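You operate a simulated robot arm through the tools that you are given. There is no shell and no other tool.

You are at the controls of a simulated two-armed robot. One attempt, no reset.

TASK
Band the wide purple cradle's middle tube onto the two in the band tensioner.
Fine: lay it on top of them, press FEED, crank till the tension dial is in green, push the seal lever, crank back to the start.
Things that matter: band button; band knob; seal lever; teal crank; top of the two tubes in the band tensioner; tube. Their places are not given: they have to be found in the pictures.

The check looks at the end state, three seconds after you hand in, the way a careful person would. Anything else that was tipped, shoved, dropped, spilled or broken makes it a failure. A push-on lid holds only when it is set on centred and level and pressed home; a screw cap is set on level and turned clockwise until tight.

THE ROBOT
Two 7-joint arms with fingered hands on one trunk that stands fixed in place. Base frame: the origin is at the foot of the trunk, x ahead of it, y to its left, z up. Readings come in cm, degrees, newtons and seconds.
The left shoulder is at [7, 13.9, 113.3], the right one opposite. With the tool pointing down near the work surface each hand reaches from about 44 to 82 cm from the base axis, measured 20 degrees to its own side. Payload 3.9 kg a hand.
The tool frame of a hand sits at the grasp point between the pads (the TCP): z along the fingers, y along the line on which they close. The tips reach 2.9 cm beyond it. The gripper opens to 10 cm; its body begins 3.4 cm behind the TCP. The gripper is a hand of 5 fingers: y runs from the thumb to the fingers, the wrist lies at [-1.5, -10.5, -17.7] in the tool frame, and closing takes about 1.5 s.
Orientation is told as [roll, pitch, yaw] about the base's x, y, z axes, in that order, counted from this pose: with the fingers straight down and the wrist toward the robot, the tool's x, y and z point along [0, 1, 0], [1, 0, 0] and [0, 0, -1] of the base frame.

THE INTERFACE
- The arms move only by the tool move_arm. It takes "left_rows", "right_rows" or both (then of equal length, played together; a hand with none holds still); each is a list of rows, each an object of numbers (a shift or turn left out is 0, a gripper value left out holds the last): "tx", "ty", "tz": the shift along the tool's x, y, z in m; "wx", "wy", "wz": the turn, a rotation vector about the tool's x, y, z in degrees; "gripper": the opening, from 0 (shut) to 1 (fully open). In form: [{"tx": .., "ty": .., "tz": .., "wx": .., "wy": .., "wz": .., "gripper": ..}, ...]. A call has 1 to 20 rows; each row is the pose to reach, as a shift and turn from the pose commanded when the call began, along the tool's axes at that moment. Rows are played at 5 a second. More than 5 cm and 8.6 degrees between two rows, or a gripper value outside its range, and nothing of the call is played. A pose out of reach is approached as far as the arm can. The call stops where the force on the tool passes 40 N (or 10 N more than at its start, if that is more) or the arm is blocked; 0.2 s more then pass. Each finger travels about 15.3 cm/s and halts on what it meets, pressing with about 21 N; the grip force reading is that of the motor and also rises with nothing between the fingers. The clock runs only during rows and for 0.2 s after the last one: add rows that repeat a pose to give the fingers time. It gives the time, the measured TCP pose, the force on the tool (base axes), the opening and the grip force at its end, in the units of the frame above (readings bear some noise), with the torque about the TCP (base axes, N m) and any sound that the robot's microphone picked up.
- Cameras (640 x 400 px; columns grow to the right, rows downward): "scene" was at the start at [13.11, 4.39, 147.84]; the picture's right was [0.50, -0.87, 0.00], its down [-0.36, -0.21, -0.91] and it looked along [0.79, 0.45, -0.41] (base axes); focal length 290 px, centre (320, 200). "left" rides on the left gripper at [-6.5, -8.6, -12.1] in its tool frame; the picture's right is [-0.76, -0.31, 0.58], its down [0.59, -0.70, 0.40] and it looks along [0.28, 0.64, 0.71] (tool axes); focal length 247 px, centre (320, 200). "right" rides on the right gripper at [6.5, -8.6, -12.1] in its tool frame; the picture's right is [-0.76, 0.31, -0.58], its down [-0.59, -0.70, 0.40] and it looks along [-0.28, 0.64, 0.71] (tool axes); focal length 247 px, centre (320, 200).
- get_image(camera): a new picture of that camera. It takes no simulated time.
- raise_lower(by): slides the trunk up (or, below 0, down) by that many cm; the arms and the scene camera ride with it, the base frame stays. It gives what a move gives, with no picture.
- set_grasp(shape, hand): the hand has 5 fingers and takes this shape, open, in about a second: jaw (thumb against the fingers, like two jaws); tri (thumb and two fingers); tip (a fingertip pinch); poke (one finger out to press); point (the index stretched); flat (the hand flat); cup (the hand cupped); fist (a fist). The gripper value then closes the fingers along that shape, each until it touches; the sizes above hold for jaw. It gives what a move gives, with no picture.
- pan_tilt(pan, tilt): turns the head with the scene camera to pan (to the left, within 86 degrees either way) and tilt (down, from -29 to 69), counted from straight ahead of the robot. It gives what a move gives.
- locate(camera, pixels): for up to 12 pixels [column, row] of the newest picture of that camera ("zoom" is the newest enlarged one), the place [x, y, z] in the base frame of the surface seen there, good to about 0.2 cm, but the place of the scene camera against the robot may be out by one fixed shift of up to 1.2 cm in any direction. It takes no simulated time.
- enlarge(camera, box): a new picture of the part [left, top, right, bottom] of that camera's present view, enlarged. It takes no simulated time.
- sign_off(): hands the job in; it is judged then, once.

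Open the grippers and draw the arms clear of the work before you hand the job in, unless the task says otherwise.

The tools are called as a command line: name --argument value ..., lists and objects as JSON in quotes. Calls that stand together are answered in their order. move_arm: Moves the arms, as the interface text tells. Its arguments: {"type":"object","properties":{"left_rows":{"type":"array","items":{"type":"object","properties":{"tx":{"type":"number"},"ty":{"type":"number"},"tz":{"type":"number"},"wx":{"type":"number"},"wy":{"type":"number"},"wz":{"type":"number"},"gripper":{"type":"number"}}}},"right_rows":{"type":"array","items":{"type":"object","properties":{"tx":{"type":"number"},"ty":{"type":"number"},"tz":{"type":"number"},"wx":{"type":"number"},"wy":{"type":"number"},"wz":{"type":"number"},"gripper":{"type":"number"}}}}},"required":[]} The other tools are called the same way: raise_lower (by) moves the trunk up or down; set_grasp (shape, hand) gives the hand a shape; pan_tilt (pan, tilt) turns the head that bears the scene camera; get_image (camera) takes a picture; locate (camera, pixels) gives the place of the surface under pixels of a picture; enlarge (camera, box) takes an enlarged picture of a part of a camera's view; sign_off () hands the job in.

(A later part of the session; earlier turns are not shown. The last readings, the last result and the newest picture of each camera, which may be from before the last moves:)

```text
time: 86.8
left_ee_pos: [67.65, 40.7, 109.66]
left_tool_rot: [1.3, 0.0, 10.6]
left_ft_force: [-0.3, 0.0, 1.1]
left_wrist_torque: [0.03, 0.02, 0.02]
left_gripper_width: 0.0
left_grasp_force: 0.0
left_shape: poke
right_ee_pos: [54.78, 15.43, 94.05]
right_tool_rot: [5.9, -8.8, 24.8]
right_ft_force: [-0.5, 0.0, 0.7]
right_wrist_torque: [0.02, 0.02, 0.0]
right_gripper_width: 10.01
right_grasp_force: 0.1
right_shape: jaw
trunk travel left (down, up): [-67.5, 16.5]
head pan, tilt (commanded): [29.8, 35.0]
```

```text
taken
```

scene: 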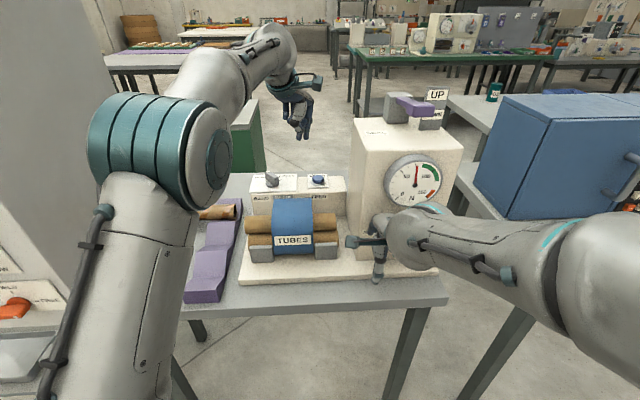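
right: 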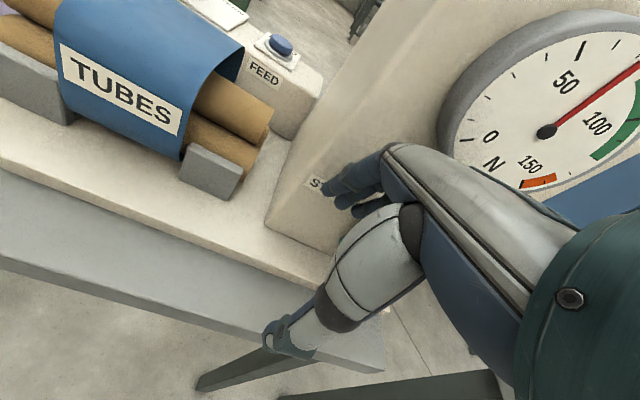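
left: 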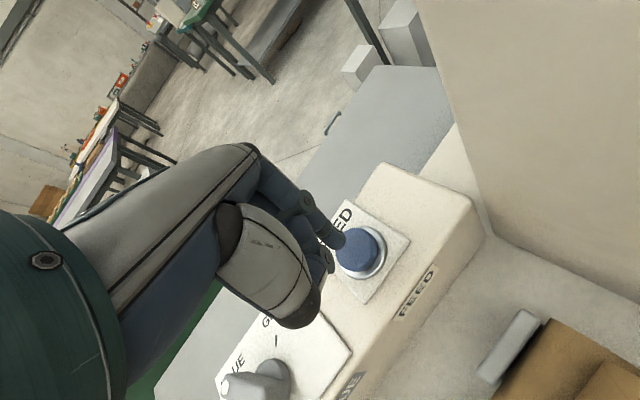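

Moving left raises the hand a little; fine. I go 1.5 cm further left, then lower the trunk another 4 cm.

move_arm --right_rows '[{"tx": 0.008}, {"tx": 0.016}, {"tx": 0.016}]'

raise_lower --by -4

get_image --camera "right"

enlarge --camera "scene" --box '[330, 140, 490, 300]'

```text
time: 87.6
left_ee_pos: [67.72, 40.64, 109.65]
left_tool_rot: [1.3, 0.0, 10.6]
left_ft_force: [0.3, 0.0, 0.4]
left_wrist_torque: [-0.02, 0.01, -0.04]
left_gripper_width: 0.01
left_grasp_force: 0.0
left_shape: poke
right_ee_pos: [54.92, 16.23, 95.02]
right_tool_rot: [7.4, -9.4, 23.3]
right_ft_force: [0.6, 0.0, -0.7]
right_wrist_torque: [0.01, 0.0, -0.04]
right_gripper_width: 10.0
right_grasp_force: 0.1
right_shape: jaw
trunk travel left (down, up): [-67.5, 16.5]
head pan, tilt (commanded): [29.8, 35.0]
```

```text
time: 88.4
left_ee_pos: [67.65, 40.71, 105.74]
left_tool_rot: [1.3, 0.0, 10.5]
left_ft_force: [-0.4, -0.4, 0.4]
left_wrist_torque: [0.02, 0.0, -0.03]
left_gripper_width: 0.02
left_grasp_force: 0.1
left_shape: poke
right_ee_pos: [54.73, 16.55, 91.46]
right_tool_rot: [7.4, -9.6, 23.7]
right_ft_force: [-0.3, -0.5, -0.3]
right_wrist_torque: [0.03, 0.01, 0.01]
right_gripper_width: 9.99
right_grasp_force: 0.1
right_shape: jaw
trunk travel left (down, up): [-63.5, 20.5]
head pan, tilt (commanded): [29.8, 35.0]
```

```text
taken
```

right: 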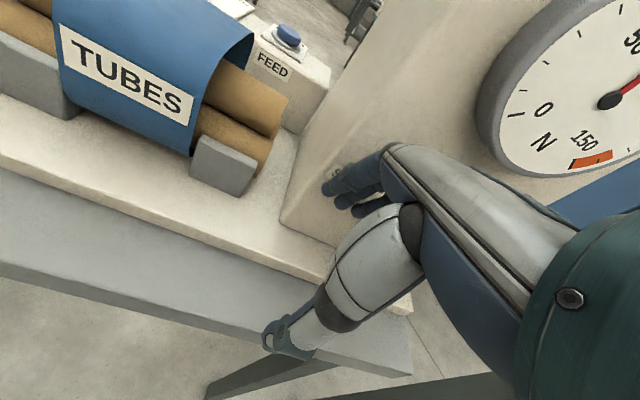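

```text
2.50 times, centred on (410, 220) of scene
```

zoom: 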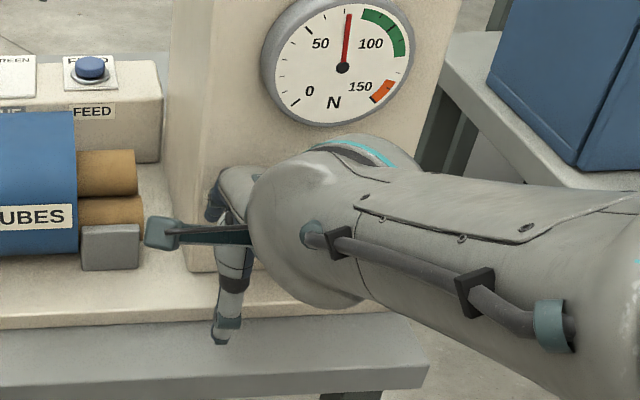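

Now the fingers are beside the handle at the right height. I locate the fingertips for their V before pushing right.

enlarge --camera "right" --box '[300, 130, 420, 250]'

locate --camera "right" --pixels '[[325, 192], [330, 182], [338, 203], [345, 195], [356, 212], [362, 205], [340, 180], [352, 170], [325, 187], [336, 200], [353, 208], [370, 195]]'

```text
3.33 times, centred on (360, 190) of right
```

zoom: 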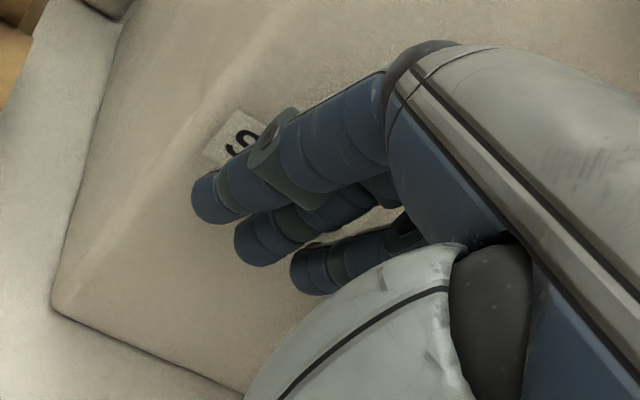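

```text
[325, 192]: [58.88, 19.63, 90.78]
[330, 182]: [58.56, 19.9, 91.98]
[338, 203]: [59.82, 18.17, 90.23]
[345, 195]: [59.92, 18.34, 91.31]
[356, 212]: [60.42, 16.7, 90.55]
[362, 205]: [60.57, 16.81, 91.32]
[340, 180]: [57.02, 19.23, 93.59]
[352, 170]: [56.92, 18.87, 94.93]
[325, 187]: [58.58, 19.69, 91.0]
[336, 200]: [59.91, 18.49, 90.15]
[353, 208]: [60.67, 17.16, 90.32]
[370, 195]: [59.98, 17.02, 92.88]
```

The fingertips are close to the housing face (V≈59.7), so I pull back 1.8 cm first and then push right 1.5 cm against the handle.

move_arm --right_rows '[{"tx": -0.0015, "ty": -0.009, "tz": -0.0017}, {"tx": -0.0028, "ty": -0.0175, "tz": -0.0033}, {"tx": -0.0077, "ty": -0.0166, "tz": -0.0038}, {"tx": -0.0126, "ty": -0.0157, "tz": -0.0043}, {"tx": -0.0175, "ty": -0.0149, "tz": -0.0048}]'

get_image --camera "right"

enlarge --camera "scene" --box '[330, 140, 490, 300]'

```text
time: 89.6
left_ee_pos: [67.76, 40.73, 105.71]
left_tool_rot: [1.3, 0.1, 10.6]
left_ft_force: [-0.5, -0.2, 0.0]
left_wrist_torque: [0.02, -0.01, 0.0]
left_gripper_width: 0.0
left_grasp_force: 0.0
left_shape: poke
right_ee_pos: [53.49, 14.79, 89.82]
right_tool_rot: [5.5, -8.6, 25.0]
right_ft_force: [0.3, 0.0, -0.3]
right_wrist_torque: [0.01, 0.01, 0.0]
right_gripper_width: 9.99
right_grasp_force: 0.0
right_shape: jaw
trunk travel left (down, up): [-63.5, 20.5]
head pan, tilt (commanded): [29.8, 35.0]
```

```text
taken
```

right: 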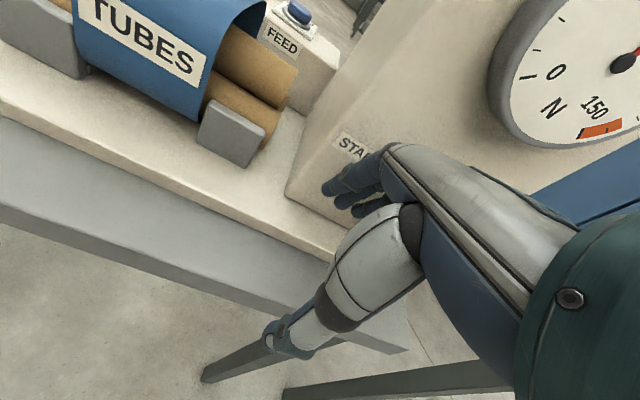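

```text
2.50 times, centred on (410, 220) of scene
```

zoom: 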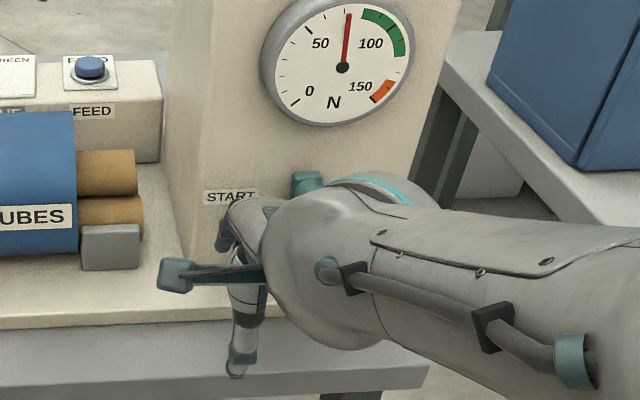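

Not yet touching (needle still ~80). I push further right in small steps, 1.5 cm.

move_arm --right_rows '[{"tx": -0.004, "ty": 0.0007, "tz": -0.0004}, {"tx": -0.008, "ty": 0.0014, "tz": -0.0008}, {"tx": -0.0115, "ty": 0.0021, "tz": -0.0011}, {"tx": -0.015, "ty": 0.0027, "tz": -0.0015}]'

enlarge --camera "scene" --box '[330, 140, 490, 300]'

```text
time: 90.6
left_ee_pos: [67.67, 40.8, 105.77]
left_tool_rot: [1.3, 0.0, 10.6]
left_ft_force: [-0.6, 0.5, 0.8]
left_wrist_torque: [-0.02, 0.01, -0.04]
left_gripper_width: 0.0
left_grasp_force: 0.0
left_shape: poke
right_ee_pos: [54.36, 13.37, 90.07]
right_tool_rot: [5.7, -8.7, 24.9]
right_ft_force: [-1.6, 0.1, -1.0]
right_wrist_torque: [0.0, -0.02, -0.04]
right_gripper_width: 9.99
right_grasp_force: 0.1
right_shape: jaw
trunk travel left (down, up): [-63.5, 20.5]
head pan, tilt (commanded): [29.8, 35.0]
```

```text
2.50 times, centred on (410, 220) of scene
```

zoom: 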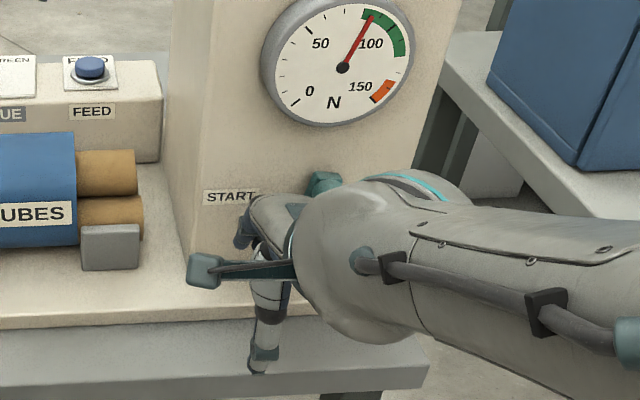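

Needle entered green (~92). I push 0.6 cm more to get to the middle of green.

move_arm --right_rows '[{"tx": -0.003, "ty": 0.0005, "tz": -0.0003}, {"tx": -0.006, "ty": 0.001, "tz": -0.0006}]'

enlarge --camera "scene" --box '[370, 140, 450, 220]'

```text
time: 91.2
left_ee_pos: [67.65, 40.67, 105.55]
left_tool_rot: [1.4, -0.1, 10.6]
left_ft_force: [0.4, -0.1, -0.6]
left_wrist_torque: [-0.01, -0.01, 0.02]
left_gripper_width: 0.0
left_grasp_force: 0.0
left_shape: poke
right_ee_pos: [54.73, 13.0, 90.19]
right_tool_rot: [5.7, -8.7, 24.9]
right_ft_force: [-1.3, 0.2, 0.3]
right_wrist_torque: [0.0, 0.02, 0.02]
right_gripper_width: 9.97
right_grasp_force: 0.0
right_shape: jaw
trunk travel left (down, up): [-63.5, 20.5]
head pan, tilt (commanded): [29.8, 35.0]
```

```text
5.00 times, centred on (410, 180) of scene
```

zoom: 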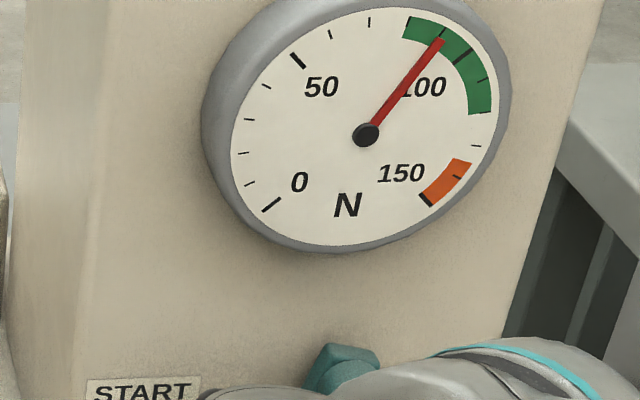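

The ticks show green spans 80–120 and the needle is at 90. I push 0.7 cm more to centre it at about 100.

move_arm --right_rows '[{"tx": -0.0035, "ty": 0.0006, "tz": -0.0003}, {"tx": -0.007, "ty": 0.0012, "tz": -0.0006}]'

enlarge --camera "scene" --box '[370, 140, 450, 220]'

```text
time: 91.8
left_ee_pos: [67.44, 40.78, 105.56]
left_tool_rot: [1.2, -0.1, 10.6]
left_ft_force: [-0.6, -0.2, -0.1]
left_wrist_torque: [-0.01, -0.01, 0.02]
left_gripper_width: 0.01
left_grasp_force: 0.0
left_shape: poke
right_ee_pos: [55.05, 12.33, 90.07]
right_tool_rot: [5.7, -8.7, 24.9]
right_ft_force: [0.2, 0.0, -0.3]
right_wrist_torque: [-0.01, -0.01, -0.01]
right_gripper_width: 9.98
right_grasp_force: 0.0
right_shape: jaw
trunk travel left (down, up): [-63.5, 20.5]
head pan, tilt (commanded): [29.8, 35.0]
```

```text
5.00 times, centred on (410, 180) of scene
```

zoom: 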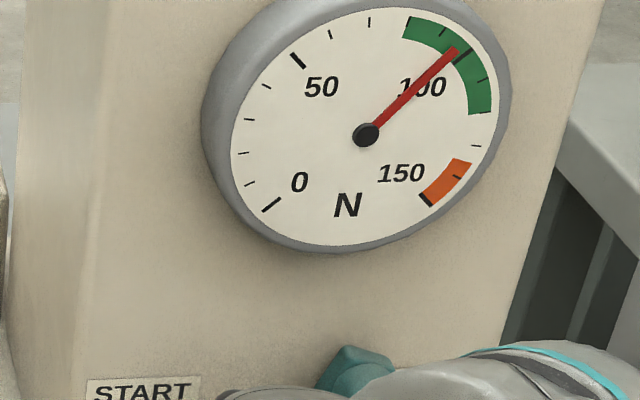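

Needle at ~99, middle of green. I move the right hand slightly left off the handle and straight back.

move_arm --right_rows '[{"tx": 0.006, "ty": -0.001}, {"tx": 0.012, "ty": -0.002}, {"tx": 0.008, "ty": -0.03, "tz": -0.005}, {"tx": 0.003, "ty": -0.065, "tz": -0.011}, {"tx": -0.002, "ty": -0.1, "tz": -0.016}, {"tx": -0.002, "ty": -0.1, "tz": -0.016}]'

raise_lower --by 20

get_image --camera "scene"

get_image --camera "right"

```text
time: 93.2
left_ee_pos: [67.65, 40.7, 105.72]
left_tool_rot: [1.4, -0.1, 10.6]
left_ft_force: [1.0, -0.7, -0.4]
left_wrist_torque: [-0.02, -0.01, -0.02]
left_gripper_width: 0.01
left_grasp_force: 0.1
left_shape: poke
right_ee_pos: [46.61, 7.98, 90.04]
right_tool_rot: [5.5, -7.8, 24.8]
right_ft_force: [-0.2, 0.0, 0.1]
right_wrist_torque: [0.03, 0.01, -0.03]
right_gripper_width: 10.0
right_grasp_force: 0.0
right_shape: jaw
right hand out of reach, approached as far as the arm can: row 5, 6
trunk travel left (down, up): [-63.5, 20.5]
head pan, tilt (commanded): [29.8, 35.0]
```

```text
time: 95.4
left_ee_pos: [67.69, 40.86, 125.68]
left_tool_rot: [1.3, -0.1, 10.6]
left_ft_force: [-0.3, 0.3, -0.6]
left_wrist_torque: [-0.01, 0.03, -0.01]
left_gripper_width: 0.0
left_grasp_force: 0.0
left_shape: poke
right_ee_pos: [46.6, 7.99, 110.02]
right_tool_rot: [5.4, -7.9, 24.8]
right_ft_force: [0.1, -0.3, 0.2]
right_wrist_torque: [0.0, -0.01, -0.01]
right_gripper_width: 10.01
right_grasp_force: 0.0
right_shape: jaw
trunk travel left (down, up): [-83.5, 0.5]
head pan, tilt (commanded): [29.8, 35.0]
```

```text
taken
```

scene: 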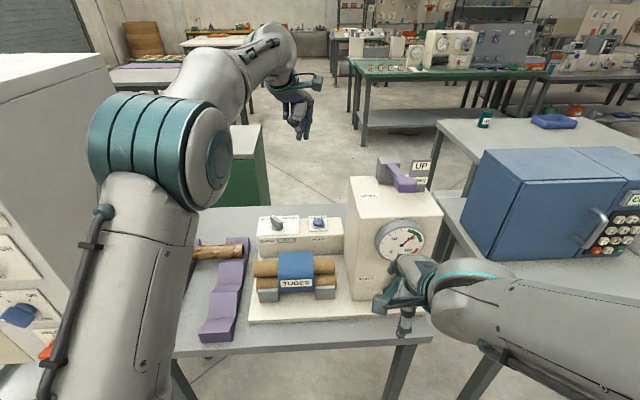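

```text
taken
```

right: 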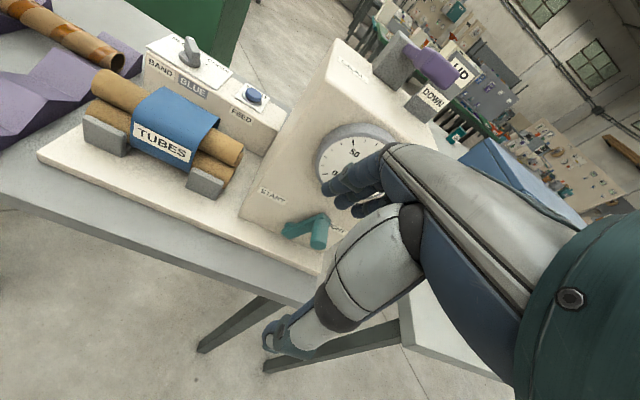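

Crank holds. I check the dial closely, then raise the right hand (levelling its tilt) for the seal lever.

enlarge --camera "scene" --box '[360, 150, 450, 270]'

move_arm --right_rows '[{"tx": 0.0034, "ty": 0.005, "tz": -0.0362, "wx": 1.4, "wy": -0.75, "wz": -0.8}, {"tx": 0.0068, "ty": 0.01, "tz": -0.0723, "wx": 2.8, "wy": -1.5, "wz": -1.7}, {"tx": 0.0102, "ty": 0.015, "tz": -0.1085, "wx": 4.2, "wy": -2.25, "wz": -2.5}, {"tx": 0.0137, "ty": 0.02, "tz": -0.1447, "wx": 5.6, "wy": -3.0, "wz": -3.3}, {"tx": 0.0171, "ty": 0.025, "tz": -0.1808, "wx": 7.0, "wy": -3.75, "wz": -4.2}, {"tx": 0.0205, "ty": 0.0302, "tz": -0.217, "wx": 8.4, "wy": -4.5, "wz": -5.0}, {"tx": 0.0205, "ty": 0.0302, "tz": -0.217, "wx": 8.4, "wy": -4.5, "wz": -5.0}]'

set_grasp --hand "right" --shape "poke"

get_image --camera "right"

```text
3.33 times, centred on (405, 210) of scene
```

zoom: 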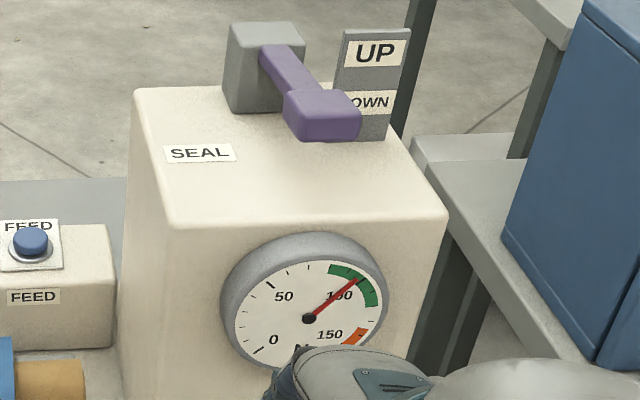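

```text
time: 97.0
left_ee_pos: [67.69, 40.72, 125.65]
left_tool_rot: [1.3, 0.0, 10.7]
left_ft_force: [0.4, 0.6, 0.5]
left_wrist_torque: [0.01, 0.0, 0.03]
left_gripper_width: 0.01
left_grasp_force: 0.0
left_shape: poke
right_ee_pos: [46.82, 7.84, 132.03]
right_tool_rot: [0.6, 0.2, 30.2]
right_ft_force: [0.6, 0.8, -0.3]
right_wrist_torque: [0.04, -0.02, -0.01]
right_gripper_width: 9.97
right_grasp_force: 0.1
right_shape: jaw
trunk travel left (down, up): [-83.5, 0.5]
head pan, tilt (commanded): [29.8, 35.0]
```

```text
time: 97.9
left_ee_pos: [67.56, 40.82, 125.64]
left_tool_rot: [1.2, 0.0, 10.6]
left_ft_force: [0.8, -0.1, 0.2]
left_wrist_torque: [0.01, 0.04, 0.02]
left_gripper_width: 0.0
left_grasp_force: 0.1
left_shape: poke
right_ee_pos: [46.77, 7.99, 131.93]
right_tool_rot: [0.7, 0.2, 30.3]
right_ft_force: [0.0, -1.0, 0.0]
right_wrist_torque: [0.01, 0.03, -0.02]
right_gripper_width: 0.0
right_grasp_force: 0.1
right_shape: poke
trunk travel left (down, up): [-83.5, 0.5]
head pan, tilt (commanded): [29.8, 35.0]
```

```text
taken
```

right: 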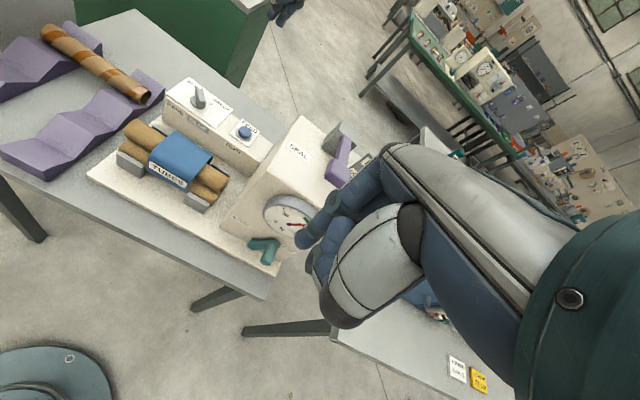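

Needle still ~100. I move the right hand forward above the purple lever knob (≈(66.4,14.5,119.8)), stopping a few cm above it.

move_arm --right_rows '[{"tx": -0.009, "ty": 0.039}, {"tx": -0.019, "ty": 0.078}, {"tx": -0.028, "ty": 0.117}, {"tx": -0.038, "ty": 0.156}, {"tx": -0.0472, "ty": 0.1948, "tz": 0.01}, {"tx": -0.0472, "ty": 0.1948, "tz": 0.04}, {"tx": -0.0472, "ty": 0.1948, "tz": 0.04}]'

get_image --camera "right"

get_image --camera "scene"

```text
time: 99.5
left_ee_pos: [67.61, 40.87, 125.49]
left_tool_rot: [1.3, 0.1, 10.6]
left_ft_force: [0.7, 0.5, -0.2]
left_wrist_torque: [-0.03, -0.01, 0.0]
left_gripper_width: 0.01
left_grasp_force: 0.1
left_shape: poke
right_ee_pos: [65.53, 13.12, 127.38]
right_tool_rot: [0.7, 0.2, 30.1]
right_ft_force: [-0.3, 0.1, -0.4]
right_wrist_torque: [-0.01, -0.01, 0.02]
right_gripper_width: 0.0
right_grasp_force: 0.1
right_shape: poke
right hand out of reach, approached as far as the arm can: row 5, 6, 7
trunk travel left (down, up): [-83.5, 0.5]
head pan, tilt (commanded): [29.8, 35.0]
```

```text
taken
```

right: 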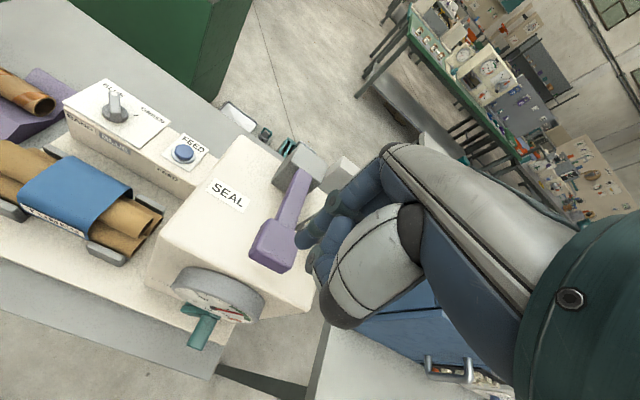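

```text
taken
```

scene: 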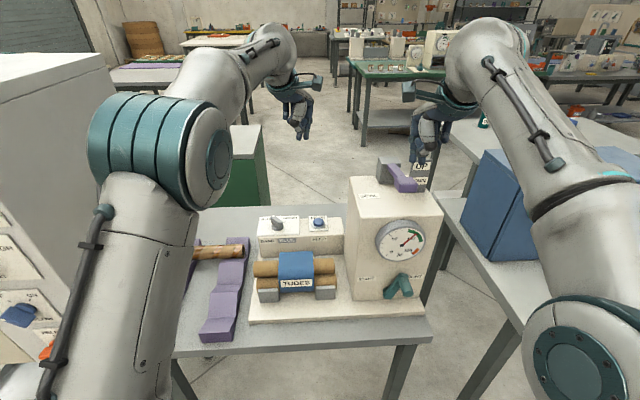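

I locate the fingertip (301,243) and the lever knob (272,243) in the right picture.

locate --camera "right" --pixels '[[300, 243], [305, 240], [310, 235], [298, 246], [265, 240], [275, 225], [280, 250], [290, 240], [262, 255], [285, 265], [293, 195], [300, 165]]'

enlarge --camera "right" --box '[230, 140, 390, 300]'

```text
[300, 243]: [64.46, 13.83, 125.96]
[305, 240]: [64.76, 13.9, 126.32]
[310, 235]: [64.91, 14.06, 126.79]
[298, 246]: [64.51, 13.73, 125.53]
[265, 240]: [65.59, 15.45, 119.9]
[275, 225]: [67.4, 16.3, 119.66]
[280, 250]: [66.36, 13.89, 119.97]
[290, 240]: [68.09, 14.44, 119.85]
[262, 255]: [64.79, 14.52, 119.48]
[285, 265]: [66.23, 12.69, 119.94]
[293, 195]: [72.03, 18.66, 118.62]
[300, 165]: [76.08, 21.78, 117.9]
```

```text
2.50 times, centred on (310, 220) of right
```

zoom: 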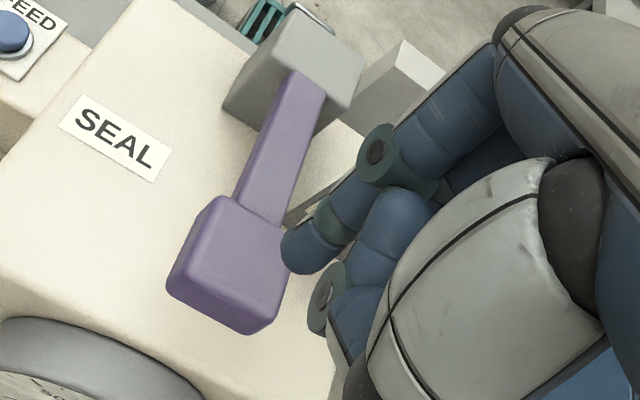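

The finger is ~1.4 cm short of the knob's centre and near the reach limit. Tilting the hand forward by 20° gains reach, so I do that while adjusting.

move_arm --right_rows '[{"wx": -6}, {"wx": -13, "ty": 0.002}, {"wx": -20, "ty": 0.004, "tz": 0.004}, {"wx": -20, "ty": 0.004, "tz": 0.009}, {"wx": -20, "ty": 0.004, "tz": 0.009}]'

enlarge --camera "right" --box '[230, 140, 390, 300]'

enlarge --camera "scene" --box '[340, 90, 480, 230]'

```text
time: 100.7
left_ee_pos: [67.67, 40.79, 125.66]
left_tool_rot: [1.3, 0.0, 10.5]
left_ft_force: [-0.2, 0.3, -0.3]
left_wrist_torque: [0.0, 0.0, 0.01]
left_gripper_width: 0.02
left_grasp_force: 0.0
left_shape: poke
right_ee_pos: [65.8, 13.43, 126.56]
right_tool_rot: [0.7, -19.9, 30.0]
right_ft_force: [-0.6, 0.0, 0.4]
right_wrist_torque: [0.02, 0.02, 0.02]
right_gripper_width: 0.0
right_grasp_force: 0.0
right_shape: poke
trunk travel left (down, up): [-83.5, 0.5]
head pan, tilt (commanded): [29.8, 35.0]
```

```text
2.50 times, centred on (310, 220) of right
```

zoom: 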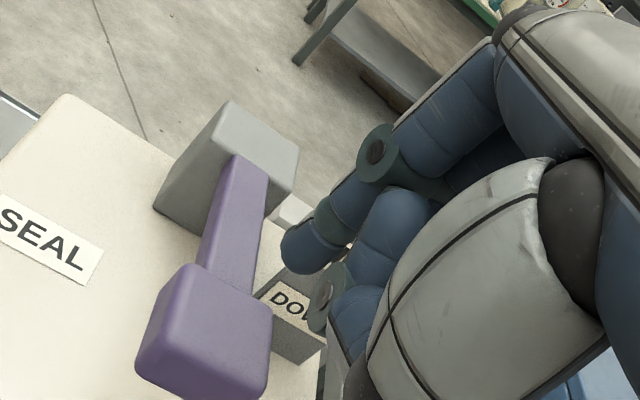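

```text
2.86 times, centred on (410, 160) of scene
```

zoom: 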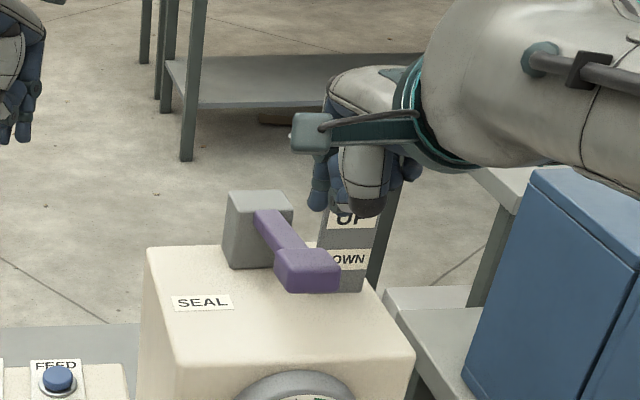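

Reached. I locate the fingertip (300,262 zoom) and knob (205,325 zoom) again.

locate --camera "right" --pixels '[[302, 246], [298, 245], [306, 240], [315, 225], [262, 265], [255, 275], [280, 270], [270, 255], [250, 262], [285, 285], [278, 215], [295, 200]]'

```text
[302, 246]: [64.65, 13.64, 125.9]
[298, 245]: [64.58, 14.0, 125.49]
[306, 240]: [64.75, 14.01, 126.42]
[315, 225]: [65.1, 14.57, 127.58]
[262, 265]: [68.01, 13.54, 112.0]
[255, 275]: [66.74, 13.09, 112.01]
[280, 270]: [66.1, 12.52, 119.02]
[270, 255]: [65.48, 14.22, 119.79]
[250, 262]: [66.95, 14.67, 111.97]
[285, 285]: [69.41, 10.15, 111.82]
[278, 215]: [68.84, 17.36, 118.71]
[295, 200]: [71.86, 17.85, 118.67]
```

I redo it on the zoom picture directly for consistency.

enlarge --camera "right" --box '[230, 140, 390, 300]'

locate --camera "zoom" --pixels '[[298, 265], [290, 262], [310, 250], [325, 225], [205, 320], [180, 300], [250, 310], [160, 350], [230, 370], [265, 330], [230, 220], [235, 140]]'

```text
2.50 times, centred on (310, 220) of right
```

zoom: 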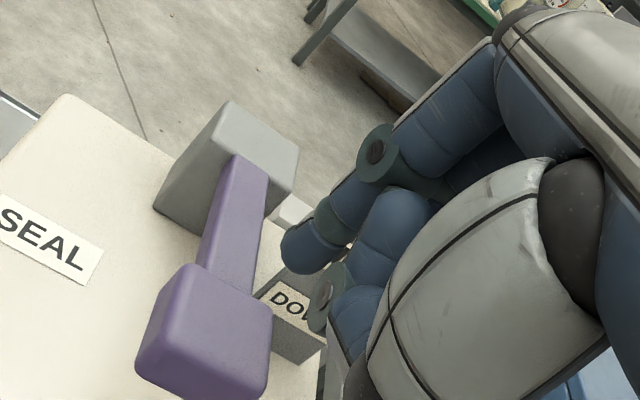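

```text
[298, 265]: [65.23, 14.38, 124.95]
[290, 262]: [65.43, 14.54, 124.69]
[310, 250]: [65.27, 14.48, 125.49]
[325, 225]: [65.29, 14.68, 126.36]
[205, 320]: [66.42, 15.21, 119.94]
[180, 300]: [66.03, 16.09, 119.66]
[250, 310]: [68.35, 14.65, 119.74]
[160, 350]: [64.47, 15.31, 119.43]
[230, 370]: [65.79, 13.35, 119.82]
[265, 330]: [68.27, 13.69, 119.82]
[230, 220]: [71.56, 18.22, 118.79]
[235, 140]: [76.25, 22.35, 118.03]
```

The finger (≈(66.1,14.6), bottom ≈123.6) is right over the knob's centre (66.5,14.7,119.9). I press straight down in steps, first 4.5 cm.

move_arm --right_rows '[{"ty": -0.0034, "tz": 0.0094}, {"ty": -0.0068, "tz": 0.0188}, {"ty": -0.0103, "tz": 0.0282}, {"ty": -0.0128, "tz": 0.0352}, {"ty": -0.0154, "tz": 0.0423}]'

enlarge --camera "right" --box '[230, 140, 390, 300]'

enlarge --camera "scene" --box '[340, 120, 480, 260]'

```text
time: 101.9
left_ee_pos: [67.66, 40.7, 125.85]
left_tool_rot: [1.3, 0.0, 10.5]
left_ft_force: [-0.5, 0.7, -0.4]
left_wrist_torque: [0.02, 0.0, 0.05]
left_gripper_width: 0.0
left_grasp_force: 0.1
left_shape: poke
right_ee_pos: [65.69, 13.52, 122.05]
right_tool_rot: [0.7, -19.9, 30.0]
right_ft_force: [-0.1, -0.7, 1.3]
right_wrist_torque: [-0.01, -0.05, 0.01]
right_gripper_width: 0.0
right_grasp_force: 0.1
right_shape: poke
trunk travel left (down, up): [-83.5, 0.5]
head pan, tilt (commanded): [29.8, 35.0]
```

```text
2.50 times, centred on (310, 220) of right
```

zoom: 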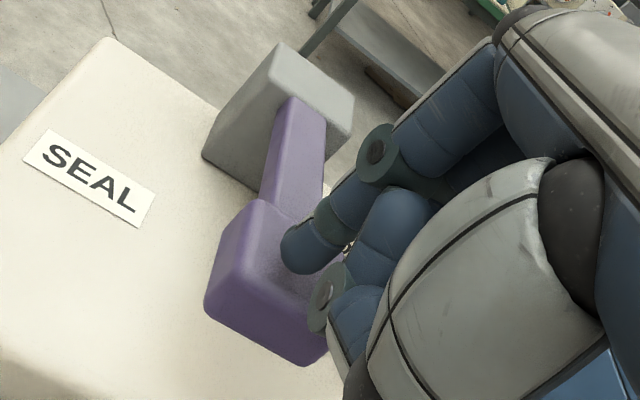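

```text
2.86 times, centred on (410, 190) of scene
```

zoom: 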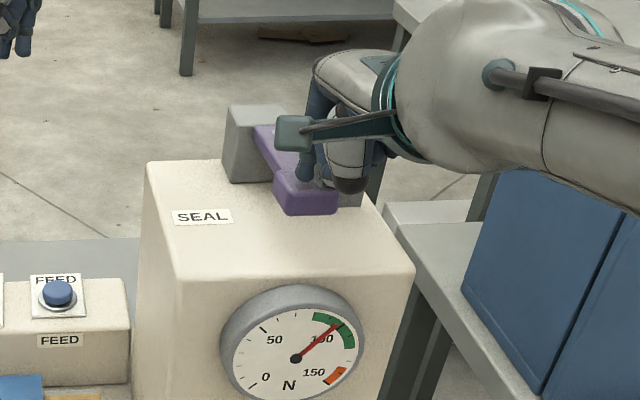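

Finger is on the knob and it has begun to move. I press another 2.5 cm down in small steps.

move_arm --right_rows '[{"ty": -0.0017, "tz": 0.0047}, {"ty": -0.0034, "tz": 0.0094}, {"ty": -0.0051, "tz": 0.0141}, {"ty": -0.0068, "tz": 0.0188}, {"ty": -0.0086, "tz": 0.0235}]'

enlarge --camera "right" --box '[230, 140, 390, 300]'

enlarge --camera "scene" --box '[340, 120, 480, 260]'

```text
time: 103.1
left_ee_pos: [67.53, 40.71, 125.73]
left_tool_rot: [1.3, 0.0, 10.6]
left_ft_force: [-0.4, 0.5, 0.3]
left_wrist_torque: [-0.01, -0.01, -0.03]
left_gripper_width: 0.0
left_grasp_force: 0.0
left_shape: poke
right_ee_pos: [65.64, 13.62, 119.55]
right_tool_rot: [0.7, -19.9, 29.9]
right_ft_force: [-0.8, -0.1, 5.1]
right_wrist_torque: [-0.03, -0.07, -0.02]
right_gripper_width: 0.0
right_grasp_force: 0.1
right_shape: poke
trunk travel left (down, up): [-83.5, 0.5]
head pan, tilt (commanded): [29.8, 35.0]
```

```text
2.50 times, centred on (310, 220) of right
```

zoom: 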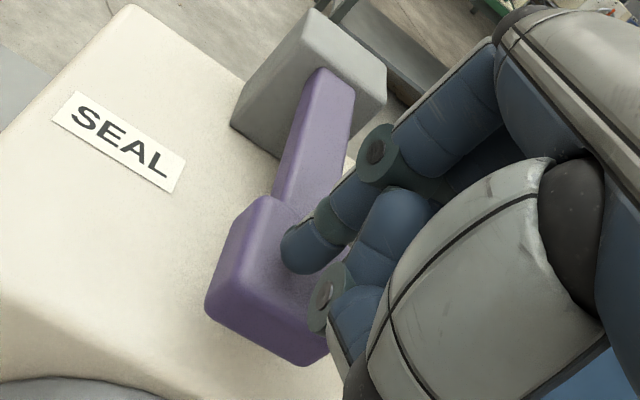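

```text
2.86 times, centred on (410, 190) of scene
```

zoom: 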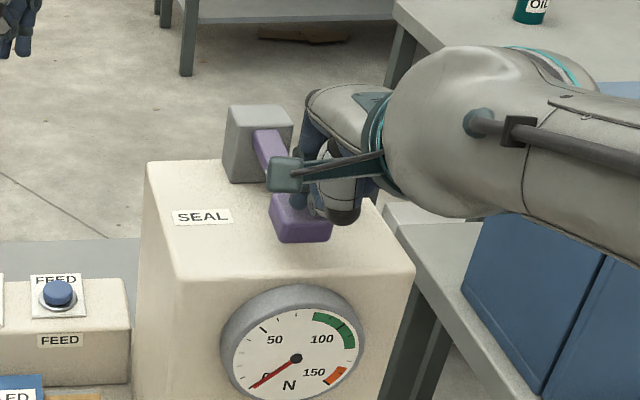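

The needle dropped to 0 and the band's label now ends in "…ED" (sealed). I press 0.5 cm more to be sure it is fully down, then lift off.

move_arm --right_rows '[{"ty": -0.0009, "tz": 0.0024}, {"ty": -0.0017, "tz": 0.0047}, {"ty": -0.0017, "tz": 0.0047}]'

move_arm --right_rows '[{"ty": 0.0051, "tz": -0.0141}, {"ty": 0.0137, "tz": -0.0376}, {"ty": 0.025, "tz": -0.07}, {"ty": 0.0308, "tz": -0.0846}, {"ty": 0.0308, "tz": -0.0846}]'

get_image --camera "scene"

get_image --camera "right"

```text
time: 103.9
left_ee_pos: [67.63, 40.69, 125.71]
left_tool_rot: [1.4, 0.0, 10.6]
left_ft_force: [0.4, 0.2, 0.5]
left_wrist_torque: [0.01, -0.01, 0.0]
left_gripper_width: 0.0
left_grasp_force: 0.0
left_shape: poke
right_ee_pos: [65.63, 13.55, 119.14]
right_tool_rot: [0.6, -19.8, 30.0]
right_ft_force: [1.1, -2.0, 7.7]
right_wrist_torque: [-0.04, -0.14, -0.03]
right_gripper_width: 0.01
right_grasp_force: 0.0
right_shape: poke
trunk travel left (down, up): [-83.5, 0.5]
head pan, tilt (commanded): [29.8, 35.0]
```

```text
time: 105.1
left_ee_pos: [67.68, 40.78, 125.59]
left_tool_rot: [1.3, 0.0, 10.7]
left_ft_force: [0.6, -0.3, 0.5]
left_wrist_torque: [0.02, 0.03, -0.02]
left_gripper_width: 0.0
left_grasp_force: 0.1
left_shape: poke
right_ee_pos: [65.78, 13.59, 127.98]
right_tool_rot: [0.7, -19.8, 30.0]
right_ft_force: [0.0, -1.0, 0.1]
right_wrist_torque: [0.0, 0.02, 0.03]
right_gripper_width: 0.0
right_grasp_force: 0.1
right_shape: poke
trunk travel left (down, up): [-83.5, 0.5]
head pan, tilt (commanded): [29.8, 35.0]
```

```text
taken
```

scene: 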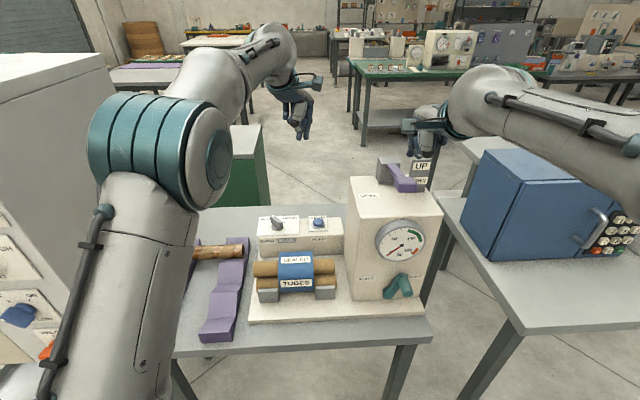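

```text
taken
```

right: 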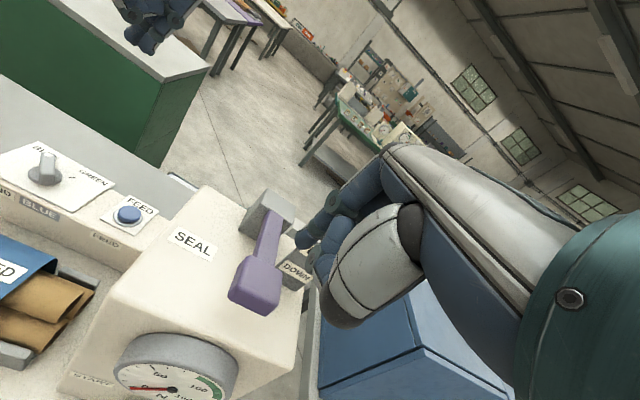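

The label reads SEALED; the lever sprang back up. Now the crank must go back to START. I zoom in on crank and band.

enlarge --camera "scene" --box '[240, 190, 450, 330]'

locate --camera "zoom" --pixels '[[515, 265], [505, 285], [495, 270], [530, 285], [520, 292], [480, 300], [460, 315], [500, 250], [525, 275], [510, 275], [470, 305], [540, 285]]'

```text
2.86 times, centred on (345, 260) of scene
```

zoom: 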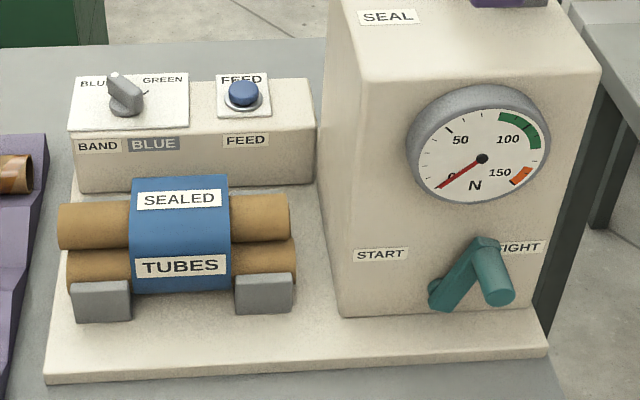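

```text
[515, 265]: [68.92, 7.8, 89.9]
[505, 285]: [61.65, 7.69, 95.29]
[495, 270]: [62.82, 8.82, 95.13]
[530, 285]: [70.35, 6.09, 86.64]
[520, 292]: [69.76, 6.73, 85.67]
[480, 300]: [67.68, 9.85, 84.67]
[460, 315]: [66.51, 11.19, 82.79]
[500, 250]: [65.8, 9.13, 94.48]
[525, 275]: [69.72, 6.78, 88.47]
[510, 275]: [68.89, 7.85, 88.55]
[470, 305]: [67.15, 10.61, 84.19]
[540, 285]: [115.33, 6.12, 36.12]
```

SEALED and TUBES labels show; the crank handle now stands up-right at (495,275), U≈27.8, z≈93.2. I retract the right hand from the lever, level it, open it to jaw, and go to the right side of the crank.

move_arm --right_rows '[{"tx": -0.005, "ty": -0.024, "tz": -0.02}, {"tx": -0.014, "ty": -0.052, "tz": -0.034}, {"tx": -0.023, "ty": -0.08, "tz": -0.047}, {"tx": -0.032, "ty": -0.108, "tz": -0.058, "wx": 5}, {"tx": -0.042, "ty": -0.135, "tz": -0.069, "wx": 10}, {"tx": -0.052, "ty": -0.162, "tz": -0.08, "wx": 15}, {"tx": -0.055, "ty": -0.162, "tz": -0.08, "wx": 20}, {"tx": -0.055, "ty": -0.162, "tz": -0.08, "wx": 20}]'

set_grasp --hand "right" --shape "jaw"

raise_lower --by -18

get_image --camera "scene"

get_image --camera "right"

```text
time: 106.9
left_ee_pos: [67.64, 40.82, 125.72]
left_tool_rot: [1.2, 0.0, 10.6]
left_ft_force: [-0.2, -0.2, -0.4]
left_wrist_torque: [-0.01, -0.01, 0.0]
left_gripper_width: 0.0
left_grasp_force: 0.1
left_shape: poke
right_ee_pos: [53.08, -0.34, 130.02]
right_tool_rot: [0.6, 0.3, 30.2]
right_ft_force: [-0.9, -0.6, 0.6]
right_wrist_torque: [0.0, 0.02, -0.01]
right_gripper_width: 0.0
right_grasp_force: 0.2
right_shape: poke
trunk travel left (down, up): [-83.5, 0.5]
head pan, tilt (commanded): [29.8, 35.0]
```

```text
time: 107.8
left_ee_pos: [67.61, 40.77, 125.62]
left_tool_rot: [1.3, 0.0, 10.7]
left_ft_force: [-1.0, -0.4, 0.5]
left_wrist_torque: [-0.02, 0.01, 0.02]
left_gripper_width: 0.0
left_grasp_force: 0.1
left_shape: poke
right_ee_pos: [53.12, -0.35, 129.94]
right_tool_rot: [0.6, 0.1, 30.3]
right_ft_force: [0.4, -0.6, 0.1]
right_wrist_torque: [0.02, 0.0, 0.03]
right_gripper_width: 10.01
right_grasp_force: 0.1
right_shape: jaw
trunk travel left (down, up): [-83.5, 0.5]
head pan, tilt (commanded): [29.8, 35.0]
```

```text
time: 109.8
left_ee_pos: [67.69, 40.73, 107.83]
left_tool_rot: [1.3, 0.0, 10.6]
left_ft_force: [-1.0, -0.1, -1.1]
left_wrist_torque: [0.02, -0.01, -0.01]
left_gripper_width: 0.0
left_grasp_force: 0.1
left_shape: poke
right_ee_pos: [53.13, -0.39, 112.04]
right_tool_rot: [0.6, 0.2, 30.4]
right_ft_force: [0.2, -0.3, -0.7]
right_wrist_torque: [0.0, -0.01, 0.0]
right_gripper_width: 9.99
right_grasp_force: 0.1
right_shape: jaw
trunk travel left (down, up): [-65.5, 18.5]
head pan, tilt (commanded): [29.8, 35.0]
```

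```text
taken
```

scene: 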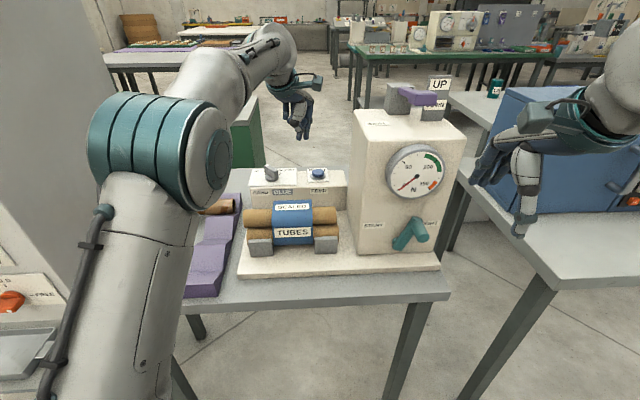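

```text
taken
```

right: 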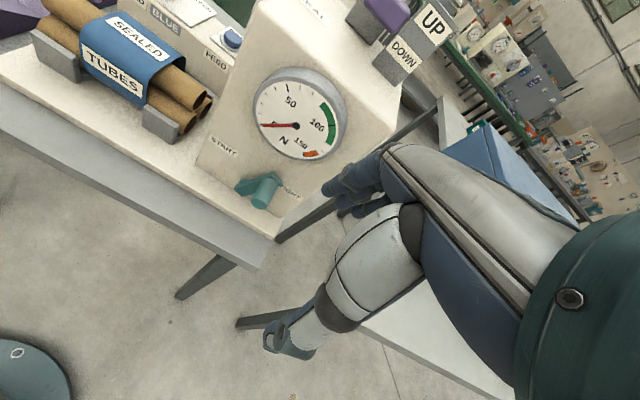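

I locate the handle in the right picture (around (263,190)) precisely.

enlarge --camera "right" --box '[210, 150, 310, 230]'

locate --camera "zoom" --pixels '[[330, 150], [350, 160], [310, 190], [330, 210], [300, 230], [320, 245], [340, 180], [350, 200], [250, 170], [190, 190], [310, 215], [345, 135]]'

```text
5.00 times, centred on (260, 190) of right
```

zoom: 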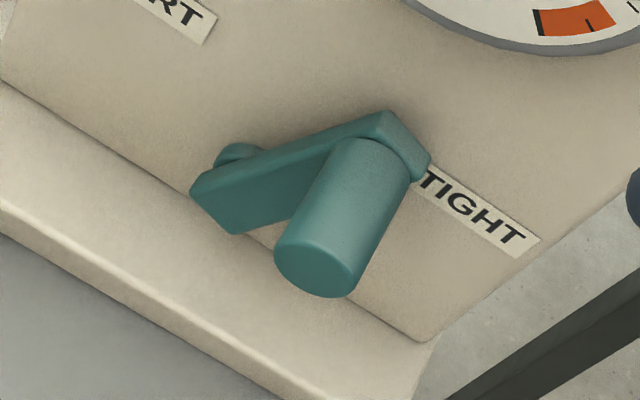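

```text
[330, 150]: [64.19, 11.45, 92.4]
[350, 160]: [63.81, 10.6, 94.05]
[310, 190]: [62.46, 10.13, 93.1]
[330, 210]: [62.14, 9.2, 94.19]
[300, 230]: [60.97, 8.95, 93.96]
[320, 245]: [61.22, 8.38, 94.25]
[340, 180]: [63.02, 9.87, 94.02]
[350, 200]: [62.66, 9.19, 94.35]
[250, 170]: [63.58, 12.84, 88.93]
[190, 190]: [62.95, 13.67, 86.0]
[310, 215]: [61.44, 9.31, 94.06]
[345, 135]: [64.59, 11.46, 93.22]
```

Handle centre ≈(U 27.5, z 93.15). I descend to z≈93 at U≈31.5 in front, then go forward so the index side is to the right of the handle.

move_arm --right_rows '[{"tx": -0.005, "tz": 0.04}, {"tx": -0.01, "tz": 0.08}, {"tx": -0.017, "tz": 0.12}, {"tx": -0.017, "tz": 0.16}, {"tx": -0.017, "tz": 0.19}, {"tx": -0.015, "ty": 0.03, "tz": 0.19}, {"tx": -0.012, "ty": 0.06, "tz": 0.19}, {"tx": -0.01, "ty": 0.077, "tz": 0.19}, {"tx": -0.01, "ty": 0.077, "tz": 0.19}]'

get_image --camera "right"

enlarge --camera "scene" --box '[340, 140, 500, 300]'

```text
time: 111.8
left_ee_pos: [67.56, 40.69, 107.67]
left_tool_rot: [1.2, 0.1, 10.5]
left_ft_force: [0.5, 0.0, 1.0]
left_wrist_torque: [0.0, -0.02, -0.02]
left_gripper_width: 0.0
left_grasp_force: 0.0
left_shape: poke
right_ee_pos: [60.2, 2.81, 92.86]
right_tool_rot: [0.6, 0.2, 30.2]
right_ft_force: [-0.6, -0.5, 0.1]
right_wrist_torque: [-0.03, 0.0, 0.05]
right_gripper_width: 9.99
right_grasp_force: 0.1
right_shape: jaw
trunk travel left (down, up): [-65.5, 18.5]
head pan, tilt (commanded): [29.8, 35.0]
```

```text
taken
```

right: 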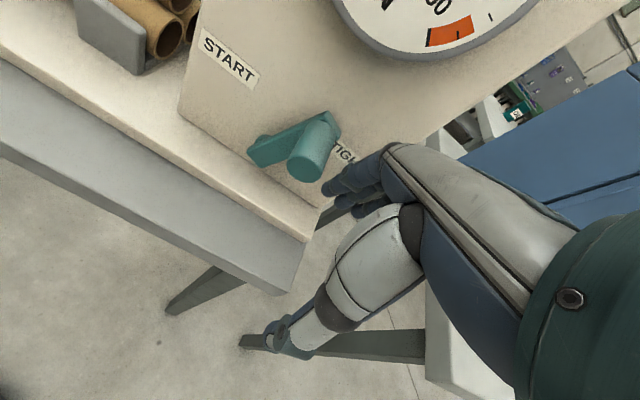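

```text
2.50 times, centred on (420, 220) of scene
```

zoom: 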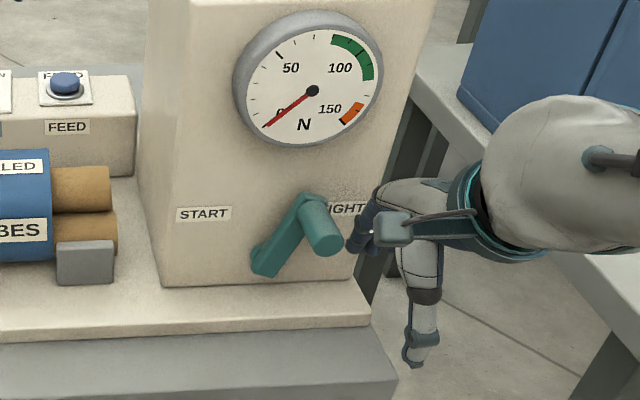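

The fingers are just right of the handle. I check clearance by locating the index tip (330,190) and handle (310,160).

locate --camera "right" --pixels '[[326, 190], [332, 182], [340, 178], [355, 170], [338, 202], [352, 210], [310, 160], [320, 150], [305, 172], [325, 165], [330, 140], [265, 155]]'

```text
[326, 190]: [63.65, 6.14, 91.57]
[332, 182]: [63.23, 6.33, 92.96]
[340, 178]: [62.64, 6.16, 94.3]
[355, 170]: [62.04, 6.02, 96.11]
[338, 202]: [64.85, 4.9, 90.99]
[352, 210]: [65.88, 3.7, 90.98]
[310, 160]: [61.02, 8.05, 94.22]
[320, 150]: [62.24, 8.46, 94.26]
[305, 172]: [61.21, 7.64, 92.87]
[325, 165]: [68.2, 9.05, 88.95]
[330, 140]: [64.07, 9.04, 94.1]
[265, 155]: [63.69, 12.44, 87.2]
```

Index surface is at U≈30.1, 1.4 cm right of the handle. I push left in steps, 4.5 cm.

move_arm --right_rows '[{"tx": 0.006, "ty": -0.0004}, {"tx": 0.012, "ty": -0.0008}, {"tx": 0.018, "ty": -0.0011}, {"tx": 0.024, "ty": -0.0015}, {"tx": 0.03, "ty": -0.0019, "tz": 0.001}, {"tx": 0.036, "ty": -0.0023, "tz": 0.002}, {"tx": 0.042, "ty": -0.0026, "tz": 0.003}, {"tx": 0.048, "ty": -0.003, "tz": 0.004}]'

enlarge --camera "scene" --box '[340, 140, 500, 300]'

get_image --camera "right"

```text
time: 113.6
left_ee_pos: [67.65, 40.71, 107.72]
left_tool_rot: [1.4, 0.0, 10.5]
left_ft_force: [-0.4, 0.8, 0.1]
left_wrist_torque: [0.0, -0.01, -0.02]
left_gripper_width: 0.01
left_grasp_force: 0.1
left_shape: poke
right_ee_pos: [57.34, 6.66, 92.55]
right_tool_rot: [0.6, 0.1, 30.3]
right_ft_force: [0.6, -1.4, -0.7]
right_wrist_torque: [0.02, -0.02, -0.04]
right_gripper_width: 9.97
right_grasp_force: 0.0
right_shape: jaw
trunk travel left (down, up): [-65.5, 18.5]
head pan, tilt (commanded): [29.8, 35.0]
```

```text
2.50 times, centred on (420, 220) of scene
```

zoom: 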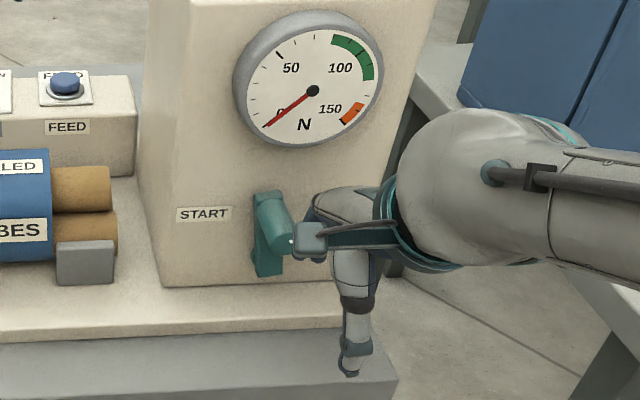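

```text
taken
```

right: 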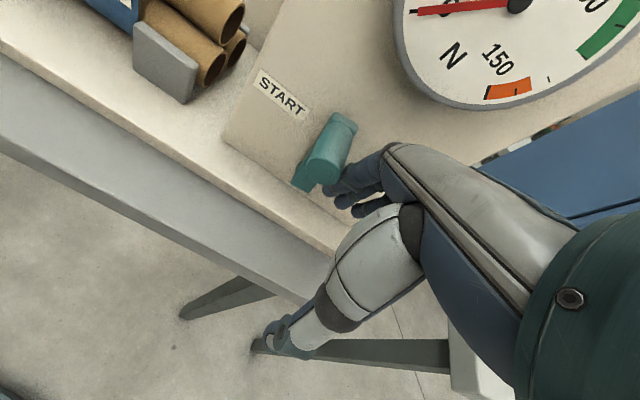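

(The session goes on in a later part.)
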